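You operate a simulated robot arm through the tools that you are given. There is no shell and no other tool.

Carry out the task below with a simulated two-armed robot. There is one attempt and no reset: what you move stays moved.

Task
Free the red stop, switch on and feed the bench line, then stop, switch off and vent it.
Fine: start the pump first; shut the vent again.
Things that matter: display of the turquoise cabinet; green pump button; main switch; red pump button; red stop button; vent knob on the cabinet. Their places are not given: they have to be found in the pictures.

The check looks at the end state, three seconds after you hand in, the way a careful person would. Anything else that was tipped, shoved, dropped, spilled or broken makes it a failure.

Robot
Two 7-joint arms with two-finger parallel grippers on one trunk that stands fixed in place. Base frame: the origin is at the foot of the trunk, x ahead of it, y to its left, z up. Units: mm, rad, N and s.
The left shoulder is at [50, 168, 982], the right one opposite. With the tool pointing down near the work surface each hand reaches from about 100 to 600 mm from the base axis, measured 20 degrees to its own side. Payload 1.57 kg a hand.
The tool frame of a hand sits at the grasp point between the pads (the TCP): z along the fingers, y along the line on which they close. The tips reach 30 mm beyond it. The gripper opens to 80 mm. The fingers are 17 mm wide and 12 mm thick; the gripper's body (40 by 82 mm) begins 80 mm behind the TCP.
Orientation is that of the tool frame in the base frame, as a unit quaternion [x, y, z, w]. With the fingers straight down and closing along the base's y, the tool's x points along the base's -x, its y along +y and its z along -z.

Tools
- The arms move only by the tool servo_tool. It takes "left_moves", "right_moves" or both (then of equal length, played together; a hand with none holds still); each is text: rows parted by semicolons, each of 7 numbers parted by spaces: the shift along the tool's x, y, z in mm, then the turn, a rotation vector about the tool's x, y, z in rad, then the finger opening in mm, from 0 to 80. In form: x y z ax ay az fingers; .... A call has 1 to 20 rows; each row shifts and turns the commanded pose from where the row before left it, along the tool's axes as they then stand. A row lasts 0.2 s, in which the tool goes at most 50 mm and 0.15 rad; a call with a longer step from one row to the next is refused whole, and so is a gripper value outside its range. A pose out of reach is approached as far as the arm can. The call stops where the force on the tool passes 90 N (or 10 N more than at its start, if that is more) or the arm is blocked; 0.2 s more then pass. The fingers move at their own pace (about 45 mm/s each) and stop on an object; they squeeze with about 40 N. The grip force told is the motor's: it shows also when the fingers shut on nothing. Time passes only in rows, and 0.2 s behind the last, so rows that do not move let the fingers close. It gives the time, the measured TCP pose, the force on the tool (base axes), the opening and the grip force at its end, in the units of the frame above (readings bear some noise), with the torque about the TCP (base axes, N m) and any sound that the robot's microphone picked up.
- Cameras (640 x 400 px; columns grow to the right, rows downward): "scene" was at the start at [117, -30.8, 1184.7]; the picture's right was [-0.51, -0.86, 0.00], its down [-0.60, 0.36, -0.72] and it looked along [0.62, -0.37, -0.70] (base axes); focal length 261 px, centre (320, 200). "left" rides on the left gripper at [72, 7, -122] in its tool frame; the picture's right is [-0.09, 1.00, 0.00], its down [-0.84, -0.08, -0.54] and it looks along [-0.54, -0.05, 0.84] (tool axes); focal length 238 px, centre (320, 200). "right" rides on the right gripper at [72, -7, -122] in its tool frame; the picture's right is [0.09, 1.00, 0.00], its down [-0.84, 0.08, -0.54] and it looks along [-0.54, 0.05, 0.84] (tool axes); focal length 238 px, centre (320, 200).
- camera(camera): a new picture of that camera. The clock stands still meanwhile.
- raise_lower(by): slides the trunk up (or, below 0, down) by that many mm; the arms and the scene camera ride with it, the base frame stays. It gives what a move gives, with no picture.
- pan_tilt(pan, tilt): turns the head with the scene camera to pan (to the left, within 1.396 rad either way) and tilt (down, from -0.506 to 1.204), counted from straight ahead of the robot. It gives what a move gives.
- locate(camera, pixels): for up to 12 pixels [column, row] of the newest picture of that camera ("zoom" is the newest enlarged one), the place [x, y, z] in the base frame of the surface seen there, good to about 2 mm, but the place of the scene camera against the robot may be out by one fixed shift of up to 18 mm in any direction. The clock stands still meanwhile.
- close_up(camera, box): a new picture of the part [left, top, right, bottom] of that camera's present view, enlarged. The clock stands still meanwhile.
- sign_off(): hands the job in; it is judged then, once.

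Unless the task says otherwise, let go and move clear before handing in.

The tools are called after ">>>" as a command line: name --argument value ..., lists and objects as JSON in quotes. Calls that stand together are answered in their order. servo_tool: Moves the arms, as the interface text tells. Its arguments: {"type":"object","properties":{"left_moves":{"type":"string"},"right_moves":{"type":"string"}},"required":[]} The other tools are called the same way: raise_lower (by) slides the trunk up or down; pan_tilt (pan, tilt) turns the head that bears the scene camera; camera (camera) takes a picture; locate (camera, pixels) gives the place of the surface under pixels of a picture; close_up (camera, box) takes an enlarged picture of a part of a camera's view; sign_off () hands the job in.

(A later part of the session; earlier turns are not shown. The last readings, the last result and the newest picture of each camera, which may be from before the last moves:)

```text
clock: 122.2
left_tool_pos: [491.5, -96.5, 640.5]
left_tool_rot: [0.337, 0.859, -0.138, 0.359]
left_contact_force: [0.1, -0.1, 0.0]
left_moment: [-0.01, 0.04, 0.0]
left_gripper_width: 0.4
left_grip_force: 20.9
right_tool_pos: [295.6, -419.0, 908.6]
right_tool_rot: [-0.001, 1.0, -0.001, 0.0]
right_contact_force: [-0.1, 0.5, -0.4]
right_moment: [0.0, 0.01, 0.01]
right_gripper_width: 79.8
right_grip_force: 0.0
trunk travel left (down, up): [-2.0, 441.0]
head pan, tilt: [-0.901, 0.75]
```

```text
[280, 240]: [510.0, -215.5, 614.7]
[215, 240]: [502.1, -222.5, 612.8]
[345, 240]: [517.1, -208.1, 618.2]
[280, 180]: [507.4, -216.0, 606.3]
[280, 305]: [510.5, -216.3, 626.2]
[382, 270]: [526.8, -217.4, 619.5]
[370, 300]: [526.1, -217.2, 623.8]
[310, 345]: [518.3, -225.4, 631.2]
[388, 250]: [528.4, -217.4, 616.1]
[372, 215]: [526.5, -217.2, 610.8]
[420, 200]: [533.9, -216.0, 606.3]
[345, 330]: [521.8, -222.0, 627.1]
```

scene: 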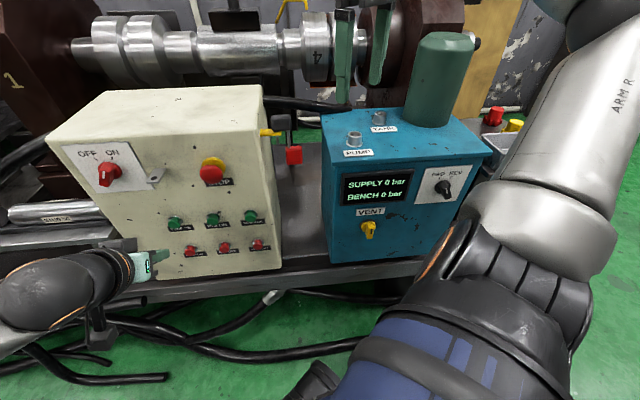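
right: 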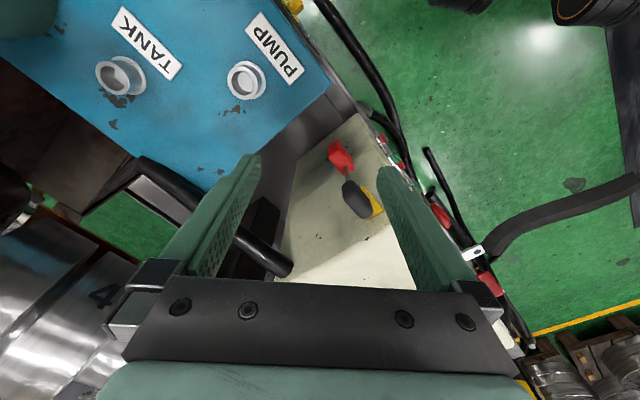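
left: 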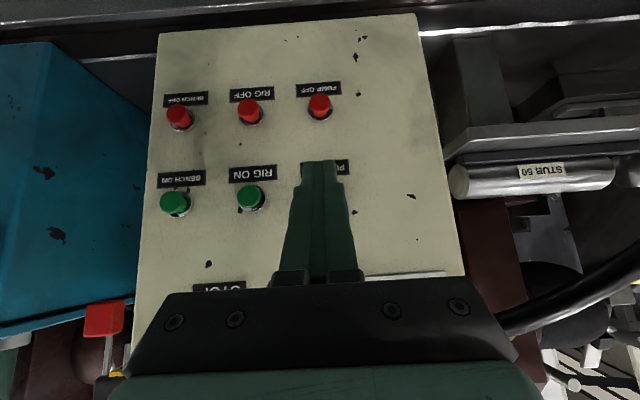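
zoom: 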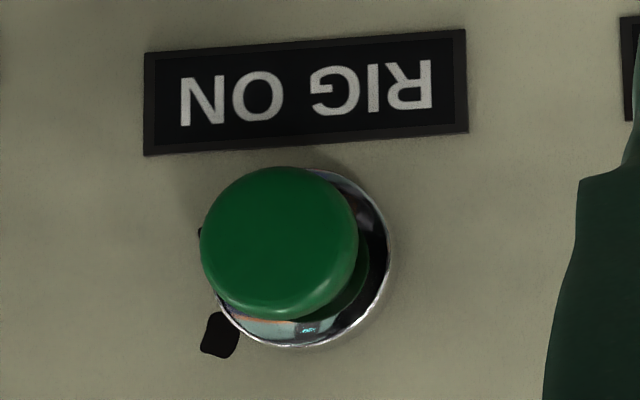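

Ring front is at f≈526 and cap front at f≈513, so the cap has plenty of room before my tip could touch the ring. I'll press again with this better camera angle, look at the actual depth, and hold it a few seconds.

>>> servo_tool --left_moves "-16.9 0 17 0 0 0 0; -16.9 0 17 0 0 0 0; -8 0 8 0 0 0 0; 0 0 0 0 0 0 0"

>>> close_up --camera "scene" --box '[145, 200, 205, 250]'

```text
clock: 123.2
left_tool_pos: [534.1, -136.3, 640.7]
left_tool_rot: [0.337, 0.859, -0.138, 0.359]
left_contact_force: [-0.3, 0.2, -0.3]
left_moment: [-0.05, 0.01, -0.02]
left_gripper_width: 0.2
left_grip_force: 21.1
right_tool_pos: [296.8, -419.8, 909.6]
right_tool_rot: [-0.001, 1.0, 0.0, 0.0]
right_contact_force: [0.3, 1.1, -0.3]
right_moment: [-0.01, 0.0, -0.01]
right_gripper_width: 80.0
right_grip_force: 0.1
trunk travel left (down, up): [-2.0, 441.0]
head pan, tilt: [-0.901, 0.75]
```

```text
8.00 times, centred on (175, 225) of scene
```

zoom: 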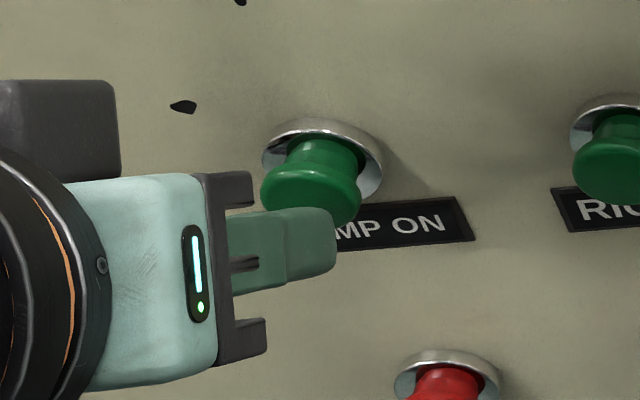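

A good side view. I'll press in stages and photograph it at the bottom.

>>> servo_tool --left_moves "2.5 1.5 2.5 0 0 0 0; -4.2 0 4.2 0 0 0 0; -4.2 0 4.2 0 0 0 0; -2.8 0 2.8 0 0 0 0; 0 0 0 0 0 0 0"

>>> close_up --camera "scene" --box '[145, 200, 205, 250]'

>>> servo_tool --left_moves "-1.4 0 1.4 0 0 0 0; -1.4 0 1.4 0 0 0 0; -1.4 0 1.4 0 0 0 0; 0 0 0 0 0 0 0; 0 0 0 0 0 0 0; 0 0 0 0 0 0 0; 0 0 0 0 0 0 0; 0 0 0 0 0 0 0; 0 0 0 0 0 0 0; 0 0 0 0 0 0 0"

>>> close_up --camera "scene" --box '[145, 200, 205, 250]'

>>> close_up --camera "scene" --box '[335, 165, 415, 245]'

```text
clock: 124.4
left_tool_pos: [547.8, -146.8, 637.6]
left_tool_rot: [0.337, 0.86, -0.138, 0.358]
left_contact_force: [-3.3, 1.0, 1.0]
left_moment: [0.02, 0.04, -0.04]
left_gripper_width: 0.3
left_grip_force: 21.7
right_tool_pos: [297.2, -419.6, 909.9]
right_tool_rot: [0.0, 1.0, 0.0, 0.0]
right_contact_force: [-0.6, 0.0, -0.6]
right_moment: [0.03, 0.0, -0.01]
right_gripper_width: 80.1
right_grip_force: 0.1
trunk travel left (down, up): [-2.0, 441.0]
head pan, tilt: [-0.901, 0.75]
```

```text
8.00 times, centred on (175, 225) of scene
```

zoom: 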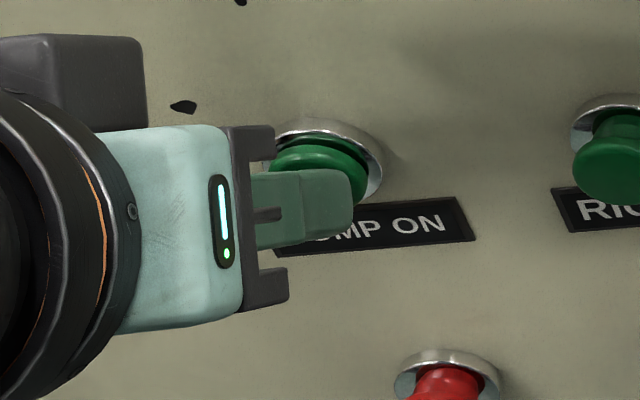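

```text
clock: 126.6
left_tool_pos: [550.4, -149.6, 636.6]
left_tool_rot: [0.336, 0.861, -0.137, 0.356]
left_contact_force: [-38.7, 35.6, 8.3]
left_moment: [0.4, 0.47, -0.07]
left_gripper_width: 0.0
left_grip_force: 21.5
right_tool_pos: [294.7, -418.1, 910.1]
right_tool_rot: [-0.001, 1.0, -0.001, 0.002]
right_contact_force: [-0.5, -0.1, -0.8]
right_moment: [-0.04, 0.01, 0.02]
right_gripper_width: 80.2
right_grip_force: 0.1
trunk travel left (down, up): [-2.0, 441.0]
head pan, tilt: [-0.901, 0.75]
```

```text
8.00 times, centred on (175, 225) of scene
```

zoom: 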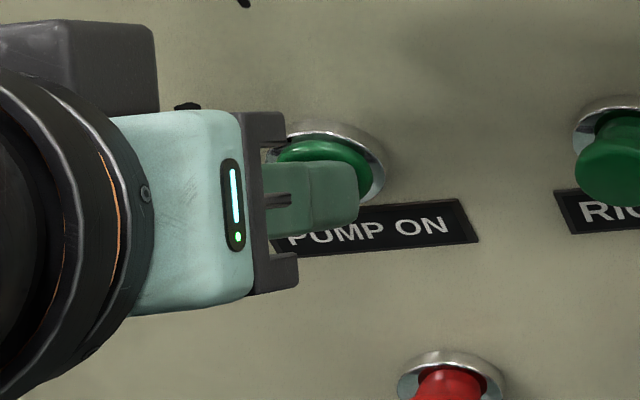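

```text
5.00 times, centred on (375, 205) of scene
```

zoom: 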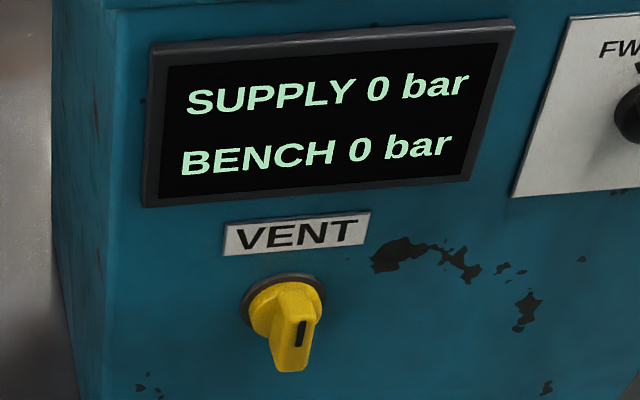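

The cap is fully in and the display stays at 0, so the press is good and something upstream isn't satisfied. I'll release and recheck the stop: grip it again and see whether it still has travel outward or needs a twist.

>>> servo_tool --left_moves "10 0 -10 0 0 0 0; 17 0 -17 0 0 0 0; 17 0 -17 0 0 0 0; 17 0 -17 0 0 0 0; -17 -13 -17 0 0 0 0; -17 -13 -17 0 0 0 20; -17 -13 -17 0 0 0 50; -17 -13 -17 0 0 0 70; -17 -13 -17 0 0 0 70; -2 -13 -2 0 0 0 70; 0 -13 0 0 0 0 70; 0 -13 0 0 0 0 70; 0 0 0 0 -0.12 0 70; 0 0 0 0 -0.12 0 70; 0 0 0 0 -0.12 0 70; 0 0 0 0 -0.08 0 70; 0 0 0 0 0 0 70"

>>> camera --camera "left"

>>> close_up --camera "scene" --box '[335, 165, 415, 245]'

```text
clock: 130.2
left_tool_pos: [416.4, -169.0, 759.0]
left_tool_rot: [0.299, 0.76, -0.21, 0.538]
left_contact_force: [-0.8, -0.6, 1.1]
left_moment: [0.02, -0.03, 0.01]
left_gripper_width: 70.0
left_grip_force: 0.0
right_tool_pos: [296.8, -418.9, 910.5]
right_tool_rot: [-0.001, 1.0, -0.001, 0.001]
right_contact_force: [-0.7, -0.4, 0.3]
right_moment: [-0.02, 0.0, -0.02]
right_gripper_width: 80.4
right_grip_force: 0.1
trunk travel left (down, up): [-2.0, 441.0]
head pan, tilt: [-0.901, 0.75]
```

```text
taken
```

left: 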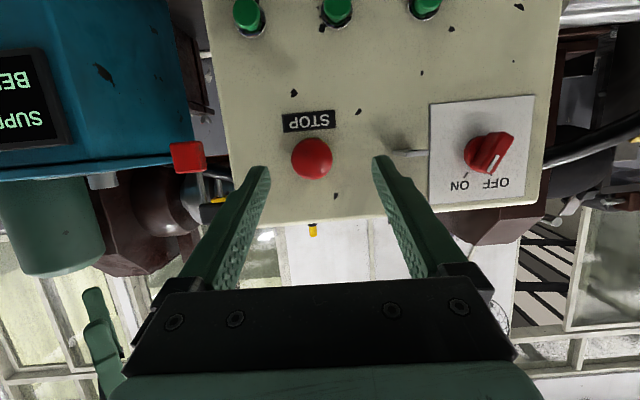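

```text
5.00 times, centred on (375, 205) of scene
```

zoom: 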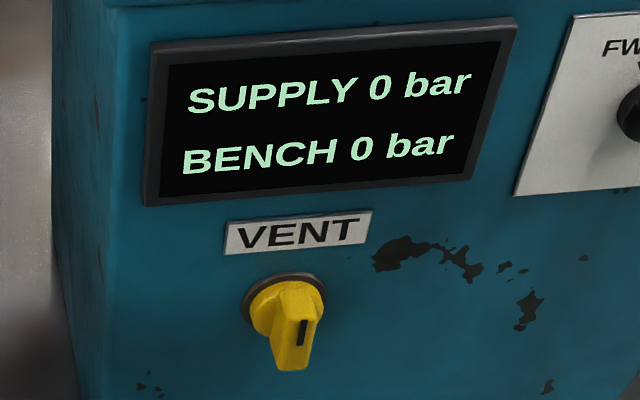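

Stop is at (312,158). Measuring it again.

>>> locate --camera "left" --pixels '[[312, 158], [300, 158], [325, 158], [312, 148], [312, 172], [358, 111]]'

>>> close_up --camera "left" --box '[272, 118, 352, 198]'

>>> close_up --camera "left" --box '[425, 90, 545, 210]'

```text
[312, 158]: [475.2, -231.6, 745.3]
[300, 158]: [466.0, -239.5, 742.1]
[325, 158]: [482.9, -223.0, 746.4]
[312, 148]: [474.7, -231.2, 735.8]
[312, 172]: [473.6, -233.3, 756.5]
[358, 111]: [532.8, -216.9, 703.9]
```

```text
5.00 times, centred on (312, 158) of left
```

zoom: 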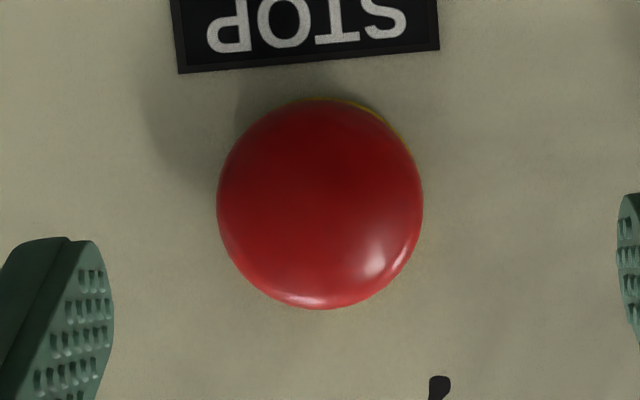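

```text
3.33 times, centred on (485, 150) of left
```

zoom: 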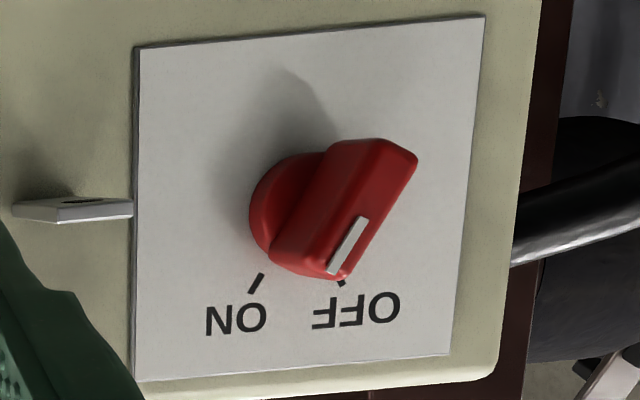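

The stop is still out at f≈499. I'll grip it lightly in this position, twist clockwise, and then pull outward again without ever pushing in.

>>> servo_tool --left_moves "0 0 0 0 0 -0.12 70; 0 0 0 0 0 -0.12 70; 0 0 0 0 0 -0.12 70; 0 0 0 0 0 -0.12 70; 0 0 0 0 0 -0.12 70; -5 -7.3 5 0 0 0 70; -5.1 -7.3 5 0 0 0 70; 0 0 18 0 0 0 70; 0 0 18 0 0 0 70; 0 0 17 0 0 0 70; 0 0 0 0 0 0 45; 0 0 0 0 0 0 20; 0 0 0 0 0 0 20; 0 0 0 0 0 0 20"

>>> camera --camera "left"

```text
clock: 133.2
left_tool_pos: [458.8, -218.5, 754.4]
left_tool_rot: [0.062, 0.814, -0.361, 0.452]
left_contact_force: [-3.2, -15.2, 8.9]
left_moment: [-0.45, -0.2, -0.33]
left_gripper_width: 40.9
left_grip_force: 33.1
right_tool_pos: [295.0, -420.3, 909.3]
right_tool_rot: [0.0, 1.0, -0.001, 0.001]
right_contact_force: [0.4, -0.6, 0.0]
right_moment: [0.01, 0.04, -0.03]
right_gripper_width: 80.0
right_grip_force: 0.0
trunk travel left (down, up): [-2.0, 441.0]
head pan, tilt: [-0.901, 0.75]
```

```text
taken
```

left: 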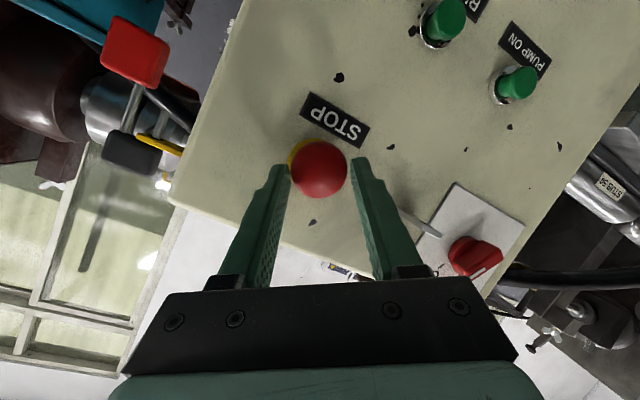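

Gripped at 40.9 mm. Twisting clockwise with a slight outward bias.

>>> servo_tool --left_moves "0 0 -0.5 0 0 0.12 20; 0 0 0 0 0 0.12 20; 0 0 0 0 0 0.12 20; 0 0 0 0 0 0.12 20; 0 0 0 0 0 0.12 20"

>>> servo_tool --left_moves "0 0 0 0 0 0.12 20; 0 0 0 0 0 0.12 20; 0 0 0 0 0 0.12 20; 0 0 0 0 0 0.12 20; 0 0 -4 0 0 0 20; 0 0 -4 0 0 0 20"

>>> camera --camera "left"

```text
clock: 134.4
left_tool_pos: [458.2, -218.5, 754.9]
left_tool_rot: [0.3, 0.759, -0.211, 0.538]
left_contact_force: [-11.4, -12.5, 10.1]
left_moment: [-0.87, 0.42, -0.4]
left_gripper_width: 39.0
left_grip_force: 44.6
right_tool_pos: [295.3, -419.3, 909.4]
right_tool_rot: [-0.001, 1.0, 0.0, 0.001]
right_contact_force: [0.5, 0.4, 0.7]
right_moment: [0.04, 0.01, 0.0]
right_gripper_width: 80.0
right_grip_force: 0.0
trunk travel left (down, up): [-2.0, 441.0]
head pan, tilt: [-0.901, 0.75]
```

```text
clock: 135.8
left_tool_pos: [454.2, -214.2, 754.0]
left_tool_rot: [0.473, 0.668, -0.074, 0.57]
left_contact_force: [15.0, -38.1, -9.2]
left_moment: [-0.3, -0.09, -0.23]
left_gripper_width: 39.2
left_grip_force: 44.4
right_tool_pos: [298.1, -420.6, 907.2]
right_tool_rot: [-0.001, 1.0, 0.002, -0.001]
right_contact_force: [-0.7, 1.6, -0.2]
right_moment: [0.0, -0.01, -0.01]
right_gripper_width: 80.0
right_grip_force: 0.1
trunk travel left (down, up): [-2.0, 441.0]
head pan, tilt: [-0.901, 0.75]
```

```text
taken
```

left: 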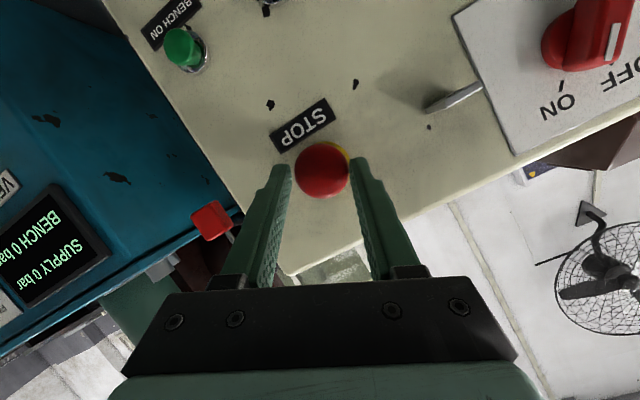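

Twisting only slips (0.9 N·m), and 37 N of pull gives no further travel, so the stop is fully out. I'll let go and back away.

>>> servo_tool --left_moves "0 0 0 0 0 0 45; 0 0 0 0 0 0 70; 0 0 0 0 0 0 70; 0 0 -25 0 0 0 70; 0 0 -25 0 0 0 70; 0 0 -15 0 0 0 70; 0 0 0 0 0 -0.12 70; 0 0 0 0 0 -0.12 70; 0 0 0 0 0 -0.12 70; 0 0 0 0 0 -0.12 70; 0 0 0 0 0 0 70"

>>> camera --camera "left"

>>> camera --camera "scene"

```text
clock: 138.2
left_tool_pos: [410.7, -169.9, 776.2]
left_tool_rot: [0.297, 0.761, -0.209, 0.538]
left_contact_force: [0.5, 0.2, 0.0]
left_moment: [0.01, 0.03, 0.04]
left_gripper_width: 69.7
left_grip_force: 0.1
right_tool_pos: [297.0, -419.7, 909.0]
right_tool_rot: [-0.001, 1.0, 0.0, 0.0]
right_contact_force: [-0.5, 0.0, -0.1]
right_moment: [0.01, -0.01, 0.02]
right_gripper_width: 80.4
right_grip_force: 0.0
trunk travel left (down, up): [-2.0, 441.0]
head pan, tilt: [-0.901, 0.75]
```

```text
taken
```

left: 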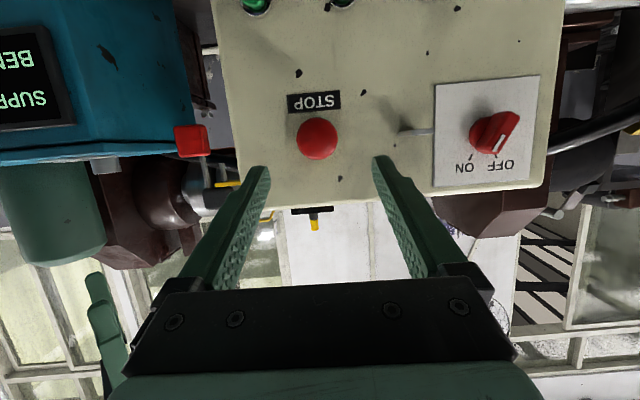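

```text
taken
```

scene: 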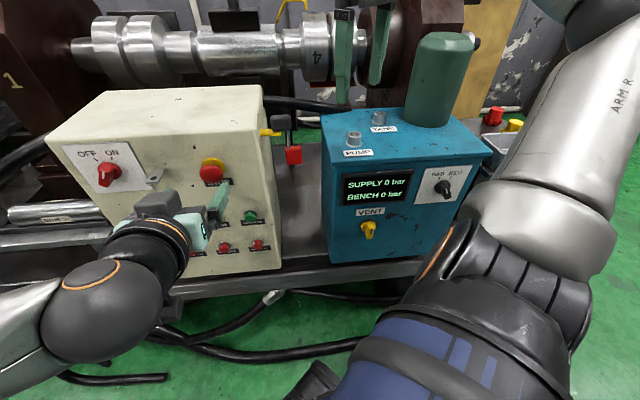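

Everything looks right, yet SUPPLY stays 0, so the pump alone doesn't show on the display. With "feed the bench line" and "start the pump first", the next step that fits is BENCH ON, with the pump already started. I'll move to its standoff at u≈131, z≈617.

>>> servo_tool --left_moves "0 0 0 0 0.11 0 50; 0 0 0 0 0.11 0 20; 0 0 0 0 0.11 0 0; 0 0 0 0 0.11 0 0; 21.4 -7.9 18.9 0 0 0 0; 21.4 -7.9 18.9 0 0 0 0; 21.4 -7.9 18.9 0 0 0 0; 21.4 -7.9 18.9 0 0 0 0; 21.4 -7.9 18.9 0 0 0 0; 0 0 0 0 0 0 0"

>>> camera --camera "left"

>>> camera --camera "scene"

```text
clock: 140.4
left_tool_pos: [377.6, -192.6, 633.1]
left_tool_rot: [0.337, 0.86, -0.139, 0.358]
left_contact_force: [0.0, -1.3, 0.3]
left_moment: [0.01, -0.01, 0.0]
left_gripper_width: 0.2
left_grip_force: 21.2
right_tool_pos: [296.6, -419.0, 909.4]
right_tool_rot: [-0.001, 1.0, 0.0, 0.0]
right_contact_force: [-0.1, 0.1, -0.2]
right_moment: [-0.02, -0.01, 0.0]
right_gripper_width: 80.1
right_grip_force: 0.0
trunk travel left (down, up): [-2.0, 441.0]
head pan, tilt: [-0.901, 0.75]
```

```text
taken
```

left: 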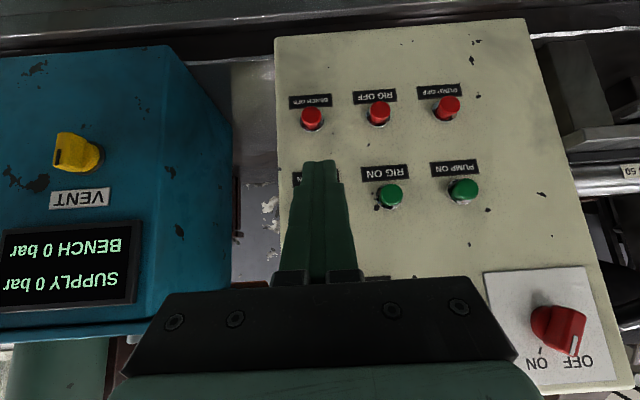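

```text
taken
```

scene: 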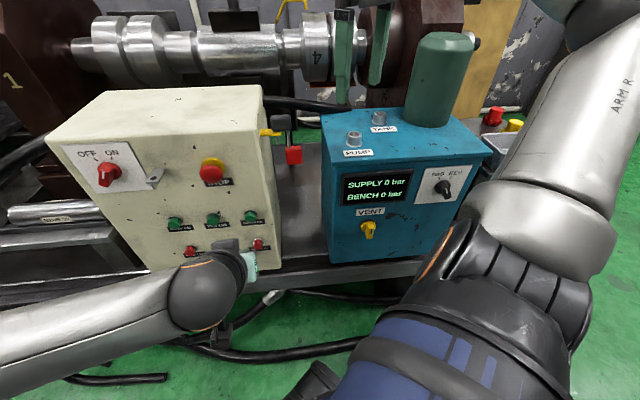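

In place, and the display is readable in the hand view. I'll press BENCH ON.

>>> servo_tool --left_moves "-16.9 -1 17 0 0 0 0; -16.9 -1 17 0 0 0 0; -16.9 -1 17 0 0 0 0; -4.2 0 4.2 0 0 0 0; -2.8 0 2.8 0 0 0 0; -2.8 0 2.8 0 0 0 0; 0 0 0 0 0 0 0"

>>> close_up --camera "scene" --box '[220, 190, 300, 250]'

```text
clock: 142.0
left_tool_pos: [438.2, -253.5, 634.2]
left_tool_rot: [0.336, 0.86, -0.138, 0.359]
left_contact_force: [-0.7, 3.1, 0.5]
left_moment: [0.01, -0.01, 0.02]
left_gripper_width: 0.3
left_grip_force: 21.7
right_tool_pos: [296.5, -419.2, 909.8]
right_tool_rot: [0.0, 1.0, 0.001, 0.0]
right_contact_force: [-0.4, -0.1, 0.4]
right_moment: [-0.01, 0.02, 0.03]
right_gripper_width: 80.0
right_grip_force: 0.0
trunk travel left (down, up): [-2.0, 441.0]
head pan, tilt: [-0.901, 0.75]
```

```text
6.67 times, centred on (260, 220) of scene
```

zoom: 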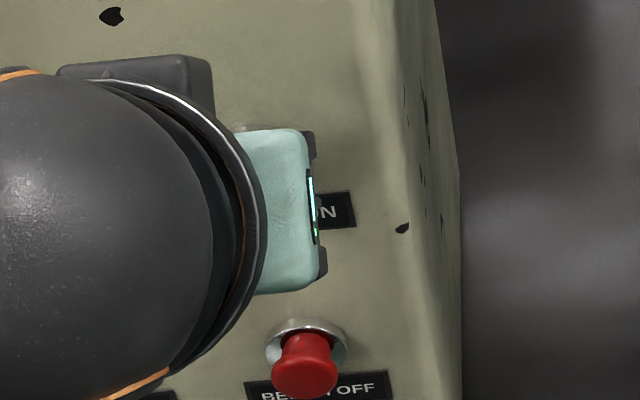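

Contact with the cap has begun (about 3 N). I'll press to the bottom, then release and read the display.

>>> servo_tool --left_moves "-1.7 0 1.7 0 0 0 0; -1.7 0 1.7 0 0 0 0; -1.4 0 1.4 0 0 0 0; 0 0 0 0 0 0 0; 0 0 0 0 0 0 0"

>>> close_up --camera "scene" --box '[335, 165, 415, 245]'

>>> servo_tool --left_moves "10 0 -10 0 0 0 0; 17 0 -17 0 0 0 0; 17 0 -17 0 0 0 0; 0 0 0 0 0 0 0; 0 0 0 0 0 0 0"

>>> close_up --camera "scene" --box '[335, 165, 415, 245]'

```text
clock: 143.2
left_tool_pos: [441.5, -257.3, 635.4]
left_tool_rot: [0.337, 0.86, -0.137, 0.357]
left_contact_force: [-27.2, 35.7, 8.7]
left_moment: [0.29, 0.32, 0.18]
left_gripper_width: 0.4
left_grip_force: 20.9
right_tool_pos: [295.5, -417.2, 910.5]
right_tool_rot: [-0.001, 1.0, -0.001, 0.001]
right_contact_force: [0.7, -0.6, 0.1]
right_moment: [-0.02, 0.0, 0.05]
right_gripper_width: 79.9
right_grip_force: 0.1
trunk travel left (down, up): [-2.0, 441.0]
head pan, tilt: [-0.901, 0.75]
```

```text
5.00 times, centred on (375, 205) of scene
```

zoom: 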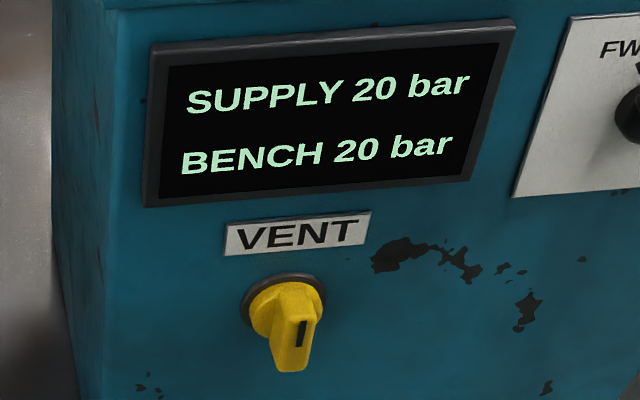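

```text
clock: 144.4
left_tool_pos: [398.1, -214.9, 633.2]
left_tool_rot: [0.337, 0.859, -0.139, 0.359]
left_contact_force: [-0.3, 0.7, 0.1]
left_moment: [-0.04, 0.01, 0.02]
left_gripper_width: 0.0
left_grip_force: 21.8
right_tool_pos: [297.7, -419.0, 908.5]
right_tool_rot: [-0.001, 1.0, 0.0, 0.0]
right_contact_force: [-0.6, -0.4, 0.3]
right_moment: [0.02, 0.02, 0.02]
right_gripper_width: 80.1
right_grip_force: 0.1
trunk travel left (down, up): [-2.0, 441.0]
head pan, tilt: [-0.901, 0.75]
```

```text
5.00 times, centred on (375, 205) of scene
```

zoom: 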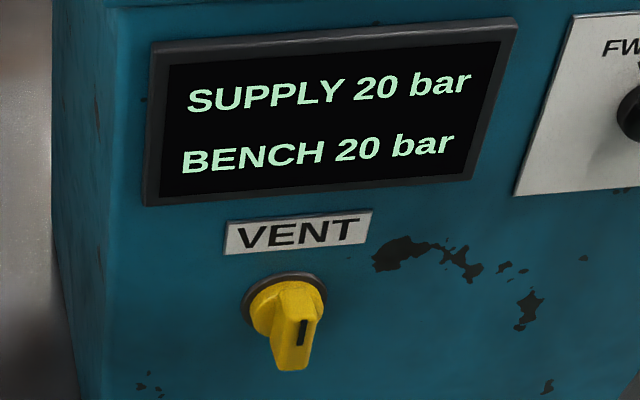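

SUPPLY and BENCH both read 20 bar, so the bench line is fed. Now the shutdown, in reverse order: BENCH OFF, then PUMP OFF. I'll measure the red buttons from here.

>>> camera --camera "left"

```text
taken
```

left: 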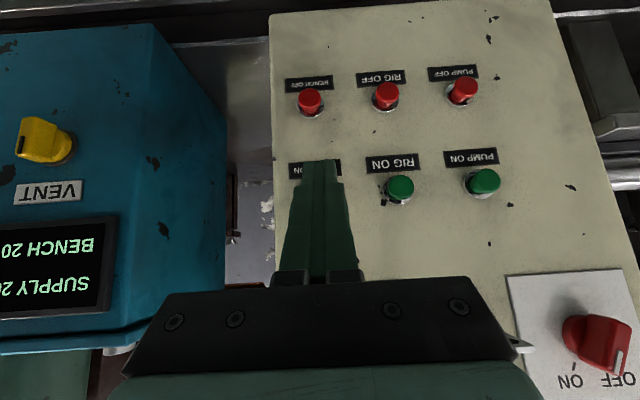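

>>> locate --camera "left" --pixels '[[309, 98], [300, 98], [319, 98], [309, 91], [309, 106], [384, 92], [463, 87], [399, 187], [485, 180]]'

>>> close_up --camera "left" --box '[270, 70, 350, 130]'

```text
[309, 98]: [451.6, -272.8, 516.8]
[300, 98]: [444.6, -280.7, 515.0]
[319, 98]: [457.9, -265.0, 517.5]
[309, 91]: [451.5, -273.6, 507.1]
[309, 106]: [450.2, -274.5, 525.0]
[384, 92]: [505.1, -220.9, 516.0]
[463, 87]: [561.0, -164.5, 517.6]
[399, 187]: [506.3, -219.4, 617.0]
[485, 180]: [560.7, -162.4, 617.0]
```

```text
6.67 times, centred on (310, 100) of left
```

zoom: 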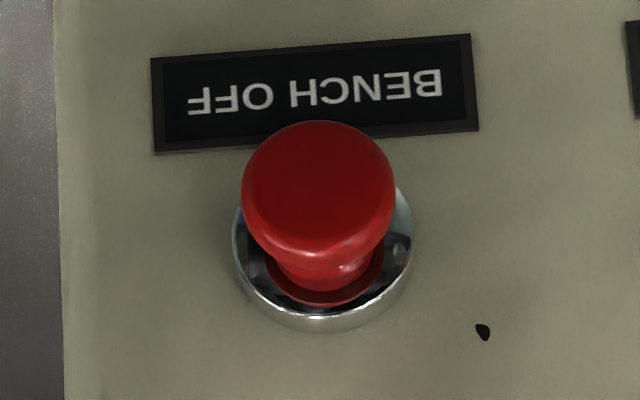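

BENCH OFF centre is at u≈126, z≈517, f≈512, and PUMP OFF at u≈280, z≈517. I'll move down in front of BENCH OFF.

>>> servo_tool --left_moves "14.1 0 -14.2 0 0 0 0; 18 -0.5 17.8 0 0 0 0; 18 -0.5 17.8 0 0 0 0; 18 -0.5 17.8 0 0 0 0; 17.6 -0.5 17.8 0 0 0 0; 0 0 0 0 0 0 0"

>>> camera --camera "left"

>>> camera --camera "scene"

```text
clock: 145.8
left_tool_pos: [381.2, -204.7, 534.7]
left_tool_rot: [0.337, 0.86, -0.138, 0.358]
left_contact_force: [0.4, 0.2, 0.3]
left_moment: [0.0, 0.0, 0.02]
left_gripper_width: 0.2
left_grip_force: 21.3
right_tool_pos: [296.2, -418.6, 909.1]
right_tool_rot: [0.0, 1.0, 0.0, 0.0]
right_contact_force: [-0.1, 1.1, 0.3]
right_moment: [0.0, -0.02, 0.04]
right_gripper_width: 80.1
right_grip_force: 0.0
trunk travel left (down, up): [-2.0, 441.0]
head pan, tilt: [-0.901, 0.75]
```

```text
taken
```

left: 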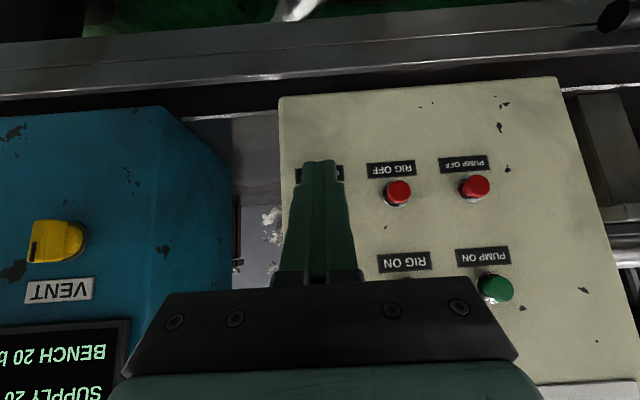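

```text
taken
```

scene: 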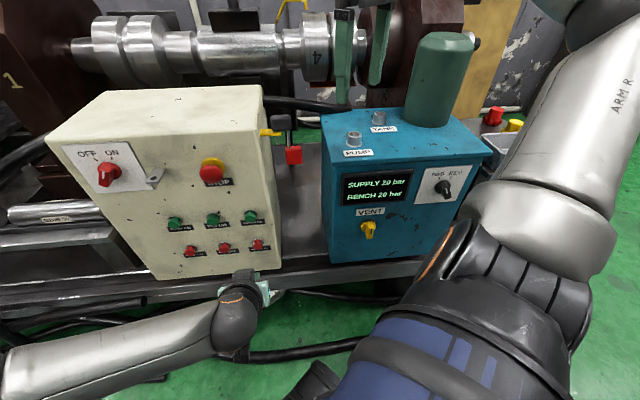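

Reach is fine (u≈125, z≈535). I'll go forward and press BENCH OFF.

>>> servo_tool --left_moves "-15.3 0 15.4 0 0 0 0; -15.3 0 15.4 0 0 0 0; -15.3 0 15.4 0 0 0 0; -2.8 0 2.8 0 0 0 0; -2.8 0 2.8 0 0 0 0; -2.1 0 2.1 0 0 0 0; 0 0 0 0 0 0 0"

>>> close_up --camera "scene" --box '[220, 210, 300, 270]'

```text
clock: 147.4
left_tool_pos: [436.0, -256.0, 533.9]
left_tool_rot: [0.337, 0.859, -0.14, 0.359]
left_contact_force: [-1.5, 1.6, -0.5]
left_moment: [0.04, 0.08, -0.03]
left_gripper_width: 0.0
left_grip_force: 21.4
right_tool_pos: [295.5, -417.7, 909.9]
right_tool_rot: [0.0, 1.0, 0.0, -0.001]
right_contact_force: [-1.0, 0.5, 0.2]
right_moment: [0.01, 0.01, 0.02]
right_gripper_width: 79.9
right_grip_force: 0.1
trunk travel left (down, up): [-2.0, 441.0]
head pan, tilt: [-0.901, 0.75]
```

```text
6.67 times, centred on (260, 240) of scene
```

zoom: 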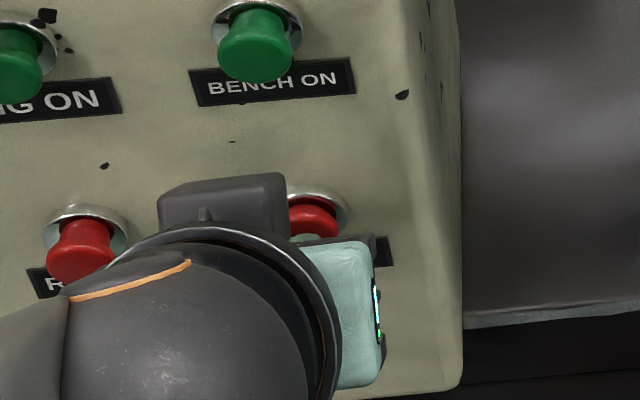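

The tip is on the BENCH OFF cap. I'll press it home, release and read the display.

>>> servo_tool --left_moves "-2.1 0 2.1 0 0 0 0; -1.7 0 1.7 0 0 0 0; -1.4 0 1.4 0 0 0 0; -1 0 1 0 0 0 0; 0 0 0 0 0 0 0; 0 0 0 0 0 0 0"

>>> servo_tool --left_moves "10 0 -10 0 0 0 0; 17 0 -17 0 0 0 0; 17 0 -17 0 0 0 0; 17 0 -17 0 0 0 0; 0 0 0 0 0 0 0; 0 0 0 0 0 0 0"

>>> close_up --camera "scene" --box '[335, 165, 415, 245]'

>>> camera --camera "scene"

```text
clock: 148.8
left_tool_pos: [440.7, -259.5, 533.8]
left_tool_rot: [0.336, 0.861, -0.137, 0.356]
left_contact_force: [-41.6, 54.8, 18.2]
left_moment: [0.77, 0.02, 0.26]
left_gripper_width: 0.0
left_grip_force: 20.5
right_tool_pos: [294.0, -417.3, 911.8]
right_tool_rot: [-0.001, 1.0, -0.002, 0.002]
right_contact_force: [-0.4, -0.3, -0.3]
right_moment: [0.0, 0.01, -0.01]
right_gripper_width: 80.0
right_grip_force: 0.0
trunk travel left (down, up): [-2.0, 441.0]
head pan, tilt: [-0.901, 0.75]
```

```text
clock: 150.2
left_tool_pos: [380.5, -203.3, 533.2]
left_tool_rot: [0.337, 0.86, -0.138, 0.358]
left_contact_force: [-0.4, 0.3, -0.5]
left_moment: [0.04, 0.03, 0.01]
left_gripper_width: 0.0
left_grip_force: 21.1
right_tool_pos: [297.0, -419.7, 908.7]
right_tool_rot: [-0.001, 1.0, 0.0, 0.001]
right_contact_force: [-0.3, -0.8, -0.4]
right_moment: [0.0, -0.02, 0.01]
right_gripper_width: 80.1
right_grip_force: 0.1
trunk travel left (down, up): [-2.0, 441.0]
head pan, tilt: [-0.901, 0.75]
```

```text
5.00 times, centred on (375, 205) of scene
```

zoom: 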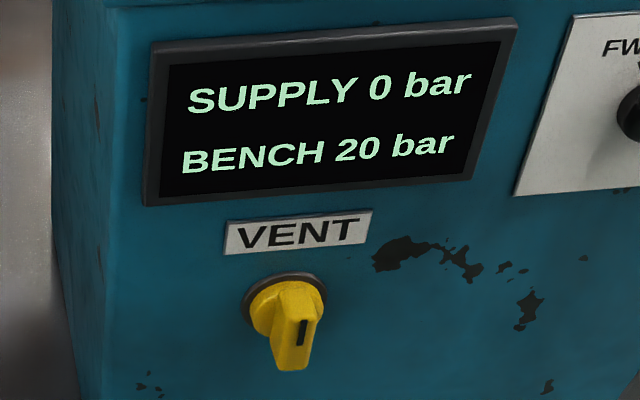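

```text
taken
```

scene: 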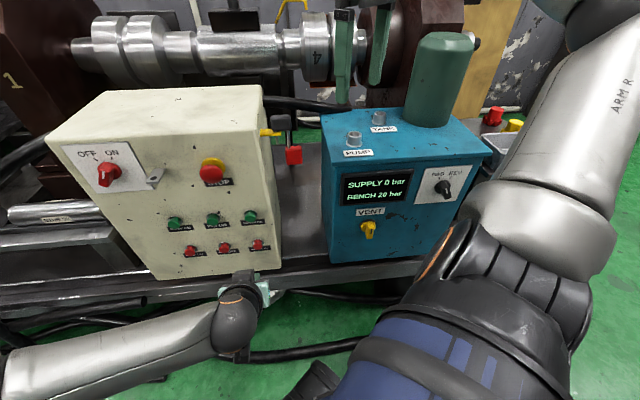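

SUPPLY dropped to 0 with 20 bar trapped in BENCH, as expected. Next is PUMP OFF: slide along the face to u≈280 at the same height.

>>> servo_tool --left_moves "-0.8 31 1 0 0 0 0; -0.8 31 1 0 0 0 0; -0.8 31 1 0 0 0 0; -0.8 31 1 0 0 0 0; -0.8 31 1 0 0 0 0; 0 0 0 0 0 0 0"

>>> camera --camera "left"

```text
clock: 151.6
left_tool_pos: [489.5, -93.9, 533.5]
left_tool_rot: [0.337, 0.859, -0.139, 0.359]
left_contact_force: [0.0, 0.3, -0.9]
left_moment: [0.0, 0.01, 0.01]
left_gripper_width: 0.0
left_grip_force: 22.0
right_tool_pos: [296.8, -418.9, 909.2]
right_tool_rot: [-0.001, 1.0, 0.0, 0.0]
right_contact_force: [-0.3, -0.5, 0.2]
right_moment: [-0.01, 0.0, -0.01]
right_gripper_width: 80.1
right_grip_force: 0.1
trunk travel left (down, up): [-2.0, 441.0]
head pan, tilt: [-0.901, 0.75]
```

```text
taken
```

left: 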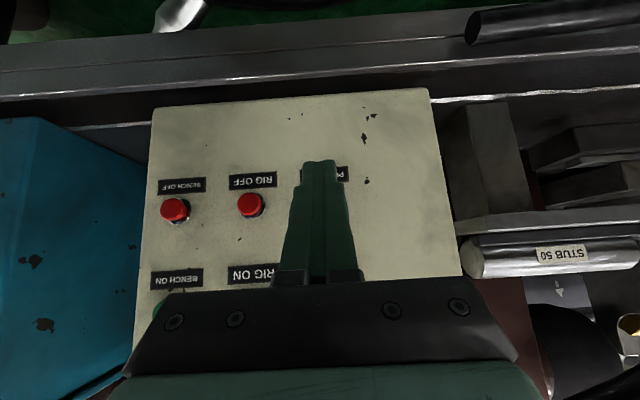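

Aligned on PUMP OFF. Going forward and pressing.

>>> servo_tool --left_moves "-15.8 -0.8 15.9 0 0 0 0; -15.8 -0.8 15.9 0 0 0 0; -15.8 -0.8 15.9 0 0 0 0; -2.8 0 2.8 0 0 0 0; -2.8 0 2.8 0 0 0 0; -2.1 0 2.1 0 0 0 0; 0 0 0 0 0 0 0"

>>> close_up --camera "scene" --box '[150, 220, 230, 280]'

>>> servo_tool --left_moves "-2.1 0 2.1 0 0 0 0; -1.4 0 1.4 0 0 0 0; -1.4 0 1.4 0 0 0 0; -1 0 1 0 0 0 0; 0 0 0 0 0 0 0; 0 0 0 0 0 0 0"

>>> close_up --camera "scene" --box '[150, 220, 230, 280]'

```text
clock: 153.2
left_tool_pos: [547.0, -148.1, 533.0]
left_tool_rot: [0.337, 0.86, -0.138, 0.358]
left_contact_force: [-2.0, 2.4, 1.2]
left_moment: [0.02, -0.01, -0.01]
left_gripper_width: 0.1
left_grip_force: 21.0
right_tool_pos: [295.8, -418.7, 909.1]
right_tool_rot: [-0.001, 1.0, 0.0, 0.0]
right_contact_force: [-0.5, -1.6, 0.4]
right_moment: [0.03, 0.03, -0.02]
right_gripper_width: 80.2
right_grip_force: 0.0
trunk travel left (down, up): [-2.0, 441.0]
head pan, tilt: [-0.901, 0.75]
```

```text
6.67 times, centred on (190, 250) of scene
```

zoom: 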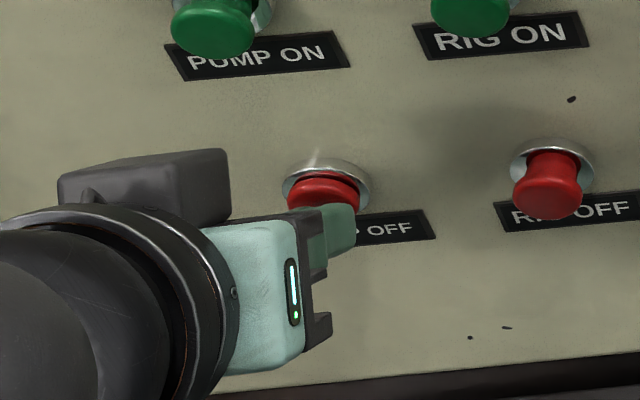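

```text
clock: 154.6
left_tool_pos: [550.1, -151.5, 532.9]
left_tool_rot: [0.336, 0.861, -0.136, 0.355]
left_contact_force: [-59.8, 62.5, 23.6]
left_moment: [0.15, 0.82, 0.09]
left_gripper_width: 0.0
left_grip_force: 21.0
right_tool_pos: [294.4, -417.5, 911.9]
right_tool_rot: [-0.001, 1.0, -0.002, 0.003]
right_contact_force: [-0.1, 0.2, -0.6]
right_moment: [0.05, 0.01, 0.01]
right_gripper_width: 80.0
right_grip_force: 0.2
trunk travel left (down, up): [-2.0, 441.0]
head pan, tilt: [-0.901, 0.75]
```

```text
6.67 times, centred on (190, 250) of scene
```

zoom: 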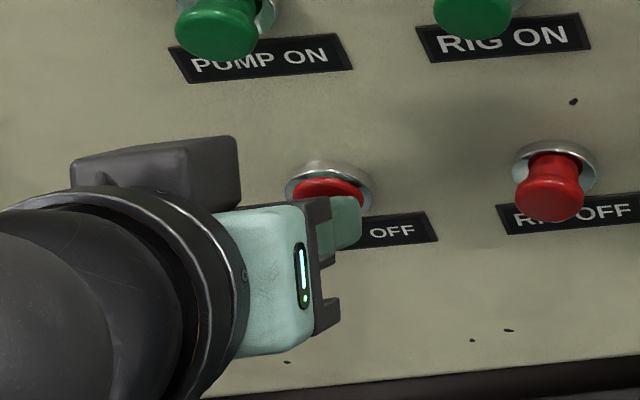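

PUMP OFF is fully in. I'll release, back off, and go up to the main switch with the hand rolled to match the bar at ON.

>>> servo_tool --left_moves "10 0 -10 0 0 0 0; 17 0 -17 0 0 0 0; 17 0 -17 0 0 0 0; 17 0 -17 0 0 0 0; -27 8.5 -25.3 0 0 0 0; -27 8.5 -25.3 0 0 0 0; -27 8.5 -25.3 0 0 0 20; -27 8.5 -25.3 0 0 0 50; -27 8.5 -25.3 0 0 0 50; -27 8.5 -25.3 0 0 0 50; -27 8.5 -25.3 0 0 0 50; 0 0 0 0 -0.1 0 50; 0 0 0 0 -0.1 0 50; 0 0 0 0 -0.1 0 50; 0 0 0 0 -0.1 0 50; 0 0 0 0 0 0.13 50; 0 0 0 0 0 0.13 50; 0 0 0 0 0 0.13 50; 0 0 0 0 0 0.04 50; 0 0 0 0 0 0 50"

>>> close_up --camera "left" --box '[240, 90, 400, 230]'

>>> camera --camera "scene"

```text
clock: 158.8
left_tool_pos: [534.1, -56.2, 793.5]
left_tool_rot: [0.461, 0.688, -0.087, 0.553]
left_contact_force: [-0.7, 0.8, -0.1]
left_moment: [0.0, 0.02, 0.02]
left_gripper_width: 50.2
left_grip_force: 0.0
right_tool_pos: [296.5, -418.9, 909.2]
right_tool_rot: [-0.002, 1.0, 0.0, 0.0]
right_contact_force: [0.1, -0.6, -0.4]
right_moment: [0.0, 0.02, -0.02]
right_gripper_width: 80.0
right_grip_force: 0.0
trunk travel left (down, up): [-2.0, 441.0]
head pan, tilt: [-0.901, 0.75]
```

```text
2.86 times, centred on (320, 160) of left
```

zoom: 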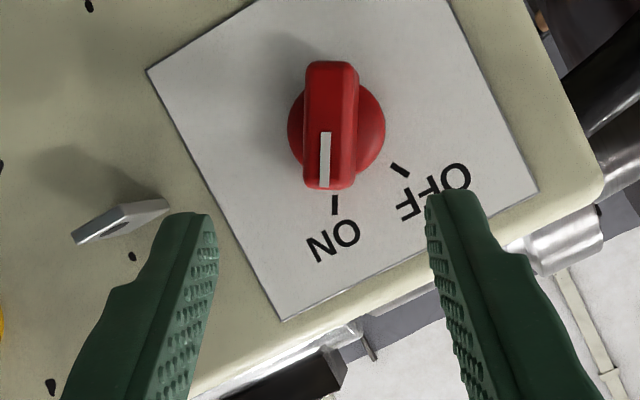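

```text
taken
```

scene: 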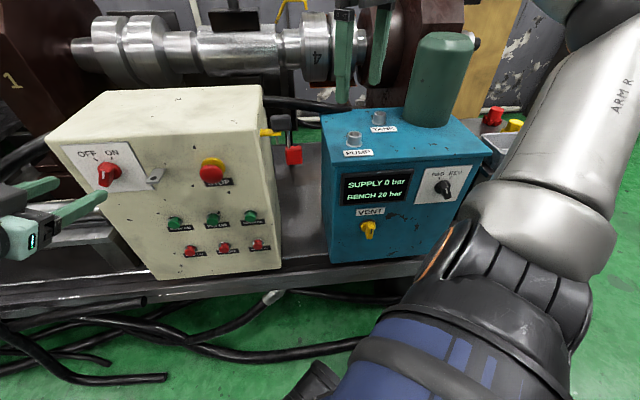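

The bar is aligned with the fingers, about 4 mm to the right of centre. I'll correct that, go in, grip and turn counter-clockwise to OFF.

>>> servo_tool --left_moves "3.3 3 20 0 0 0 50; 0 0 20 0 0 0 50; 0 0 20 0 0 0 50; 0 0 12 0 0 0 50; 0 0 0 0 0 0 30; 0 0 0 0 0 0 5; 0 0 0 0 0 0 5; 0 0 0 0 0 0 5"

>>> close_up --camera "left" --box '[240, 90, 400, 230]'

```text
clock: 160.6
left_tool_pos: [584.6, -98.5, 762.0]
left_tool_rot: [0.461, 0.689, -0.088, 0.553]
left_contact_force: [-3.0, -3.9, -1.5]
left_moment: [-0.18, -0.18, 0.16]
left_gripper_width: 17.8
left_grip_force: 31.9
right_tool_pos: [297.2, -418.4, 908.6]
right_tool_rot: [-0.001, 1.0, 0.0, -0.001]
right_contact_force: [0.1, -0.1, -0.5]
right_moment: [-0.01, 0.02, -0.04]
right_gripper_width: 79.9
right_grip_force: 0.0
trunk travel left (down, up): [-2.0, 441.0]
head pan, tilt: [-0.901, 0.75]
```

```text
2.86 times, centred on (320, 160) of left
```

zoom: 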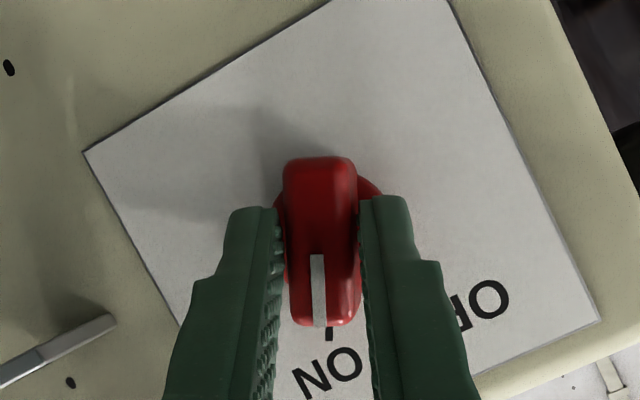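

Bar gripped at 17.8 mm. I'll turn counter-clockwise about 63°, slightly past, to bring it to the OFF end.

>>> servo_tool --left_moves "0 0 0 0 0 -0.1 5; 0 0 0 0 0 -0.1 5; 0 0 0 0 0 -0.1 5; 0 0 0 0 0 -0.1 5; 0 0 0 0 0 -0.1 5; 0 0 0 0 0 -0.1 5; 0 0 0 0 0 -0.1 5; 0 0 0 0 0 -0.1 5; 0 0 0 0 0 -0.1 5; 0 0 0 0 0 -0.1 5; 0 0 0 0 0 -0.08 5"

>>> servo_tool --left_moves "0 0 0 0 0 0 40; 0 0 0 0 0 0 50; 0 0 -25 0 0 0 50; 0 0 -25 0 0 0 50; 0 0 -25 0 0 0 50; 0 0 0 0 0 0 50"

>>> close_up --camera "left" --box '[240, 90, 400, 230]'

>>> close_up --camera "scene" --box '[60, 130, 180, 220]'

```text
clock: 163.0
left_tool_pos: [585.1, -98.1, 764.3]
left_tool_rot: [0.04, 0.827, -0.358, 0.432]
left_contact_force: [-6.7, 0.4, 0.0]
left_moment: [0.7, -0.28, -0.78]
left_gripper_width: 20.0
left_grip_force: 34.0
right_tool_pos: [295.8, -419.5, 910.3]
right_tool_rot: [-0.001, 1.0, 0.0, 0.0]
right_contact_force: [-0.3, 0.3, 0.7]
right_moment: [-0.01, 0.02, -0.03]
right_gripper_width: 79.8
right_grip_force: 0.1
trunk travel left (down, up): [-2.0, 441.0]
head pan, tilt: [-0.901, 0.75]
```

```text
clock: 164.4
left_tool_pos: [535.1, -51.7, 793.2]
left_tool_rot: [0.04, 0.827, -0.358, 0.43]
left_contact_force: [0.1, 0.0, 0.2]
left_moment: [-0.01, 0.0, -0.02]
left_gripper_width: 49.7
left_grip_force: 0.0
right_tool_pos: [296.8, -418.8, 908.3]
right_tool_rot: [-0.001, 1.0, 0.0, -0.001]
right_contact_force: [-0.9, 0.5, 0.2]
right_moment: [-0.01, 0.02, 0.05]
right_gripper_width: 80.0
right_grip_force: 0.1
trunk travel left (down, up): [-2.0, 441.0]
head pan, tilt: [-0.901, 0.75]
```

```text
2.86 times, centred on (320, 160) of left
```

zoom: 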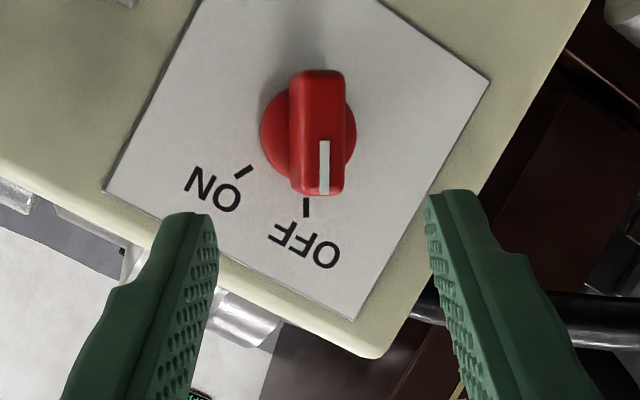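

```text
4.44 times, centred on (120, 175) of scene
```

zoom: 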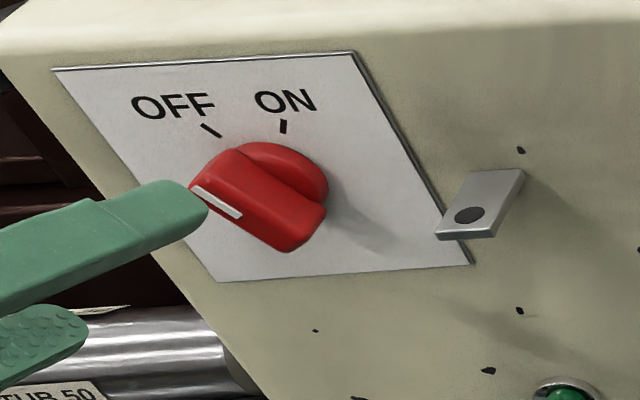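

The main switch is back on OFF. BENCH still holds 20 bar, so next is the vent. I'll back the left hand off into the tilted posture and measure the vent knob and cabinet face.

>>> servo_tool --left_moves "0 0 -30 0 0 0 50; 0 0 0 0 0 0.13 50; 0 0 0 0 0 0.13 50; 0 0 0 0 0 0.13 50; 0 0 0 0 0 0.13 50; 0 0 0 0 0 0.13 50; 0 0 0 0 0.1 0 50; 0 0 0 0 0.1 0 50; 0 0 0 0 0.1 0 50; 0 0 0 0 0.1 0 50; 0 0 0 0 0 0 50"

>>> close_up --camera "scene" --box '[320, 150, 480, 270]'

```text
clock: 166.8
left_tool_pos: [515.3, -33.8, 801.9]
left_tool_rot: [0.337, 0.86, -0.138, 0.358]
left_contact_force: [0.4, 0.1, -0.3]
left_moment: [0.01, -0.02, -0.01]
left_gripper_width: 49.9
left_grip_force: 0.0
right_tool_pos: [296.2, -419.9, 909.8]
right_tool_rot: [-0.001, 1.0, 0.0, 0.0]
right_contact_force: [-0.4, 0.1, -0.3]
right_moment: [-0.01, -0.02, -0.02]
right_gripper_width: 79.9
right_grip_force: 0.0
trunk travel left (down, up): [-2.0, 441.0]
head pan, tilt: [-0.901, 0.75]
```

```text
3.33 times, centred on (400, 210) of scene
```

zoom: 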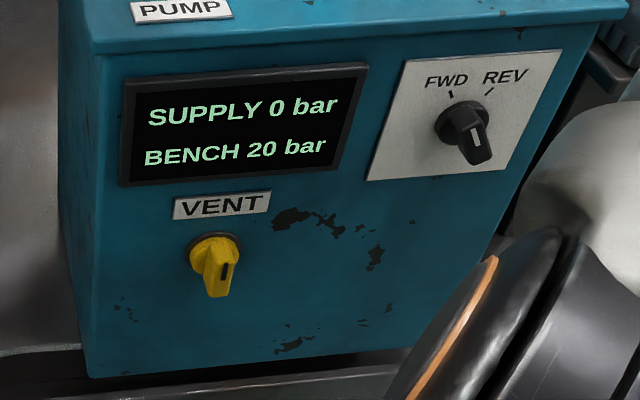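

>>> locate --camera "zoom" --pixels '[[150, 260], [330, 300], [420, 230], [120, 340], [360, 340], [215, 265], [223, 272], [213, 295], [195, 245], [235, 240], [210, 240], [420, 330]]'

```text
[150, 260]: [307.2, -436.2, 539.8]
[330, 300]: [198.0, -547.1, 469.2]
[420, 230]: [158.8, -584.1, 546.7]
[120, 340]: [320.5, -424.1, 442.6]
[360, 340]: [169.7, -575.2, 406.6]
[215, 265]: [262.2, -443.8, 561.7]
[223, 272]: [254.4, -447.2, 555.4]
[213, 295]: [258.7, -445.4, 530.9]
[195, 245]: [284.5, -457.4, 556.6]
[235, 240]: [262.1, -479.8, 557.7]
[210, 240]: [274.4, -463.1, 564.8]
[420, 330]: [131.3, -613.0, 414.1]
```

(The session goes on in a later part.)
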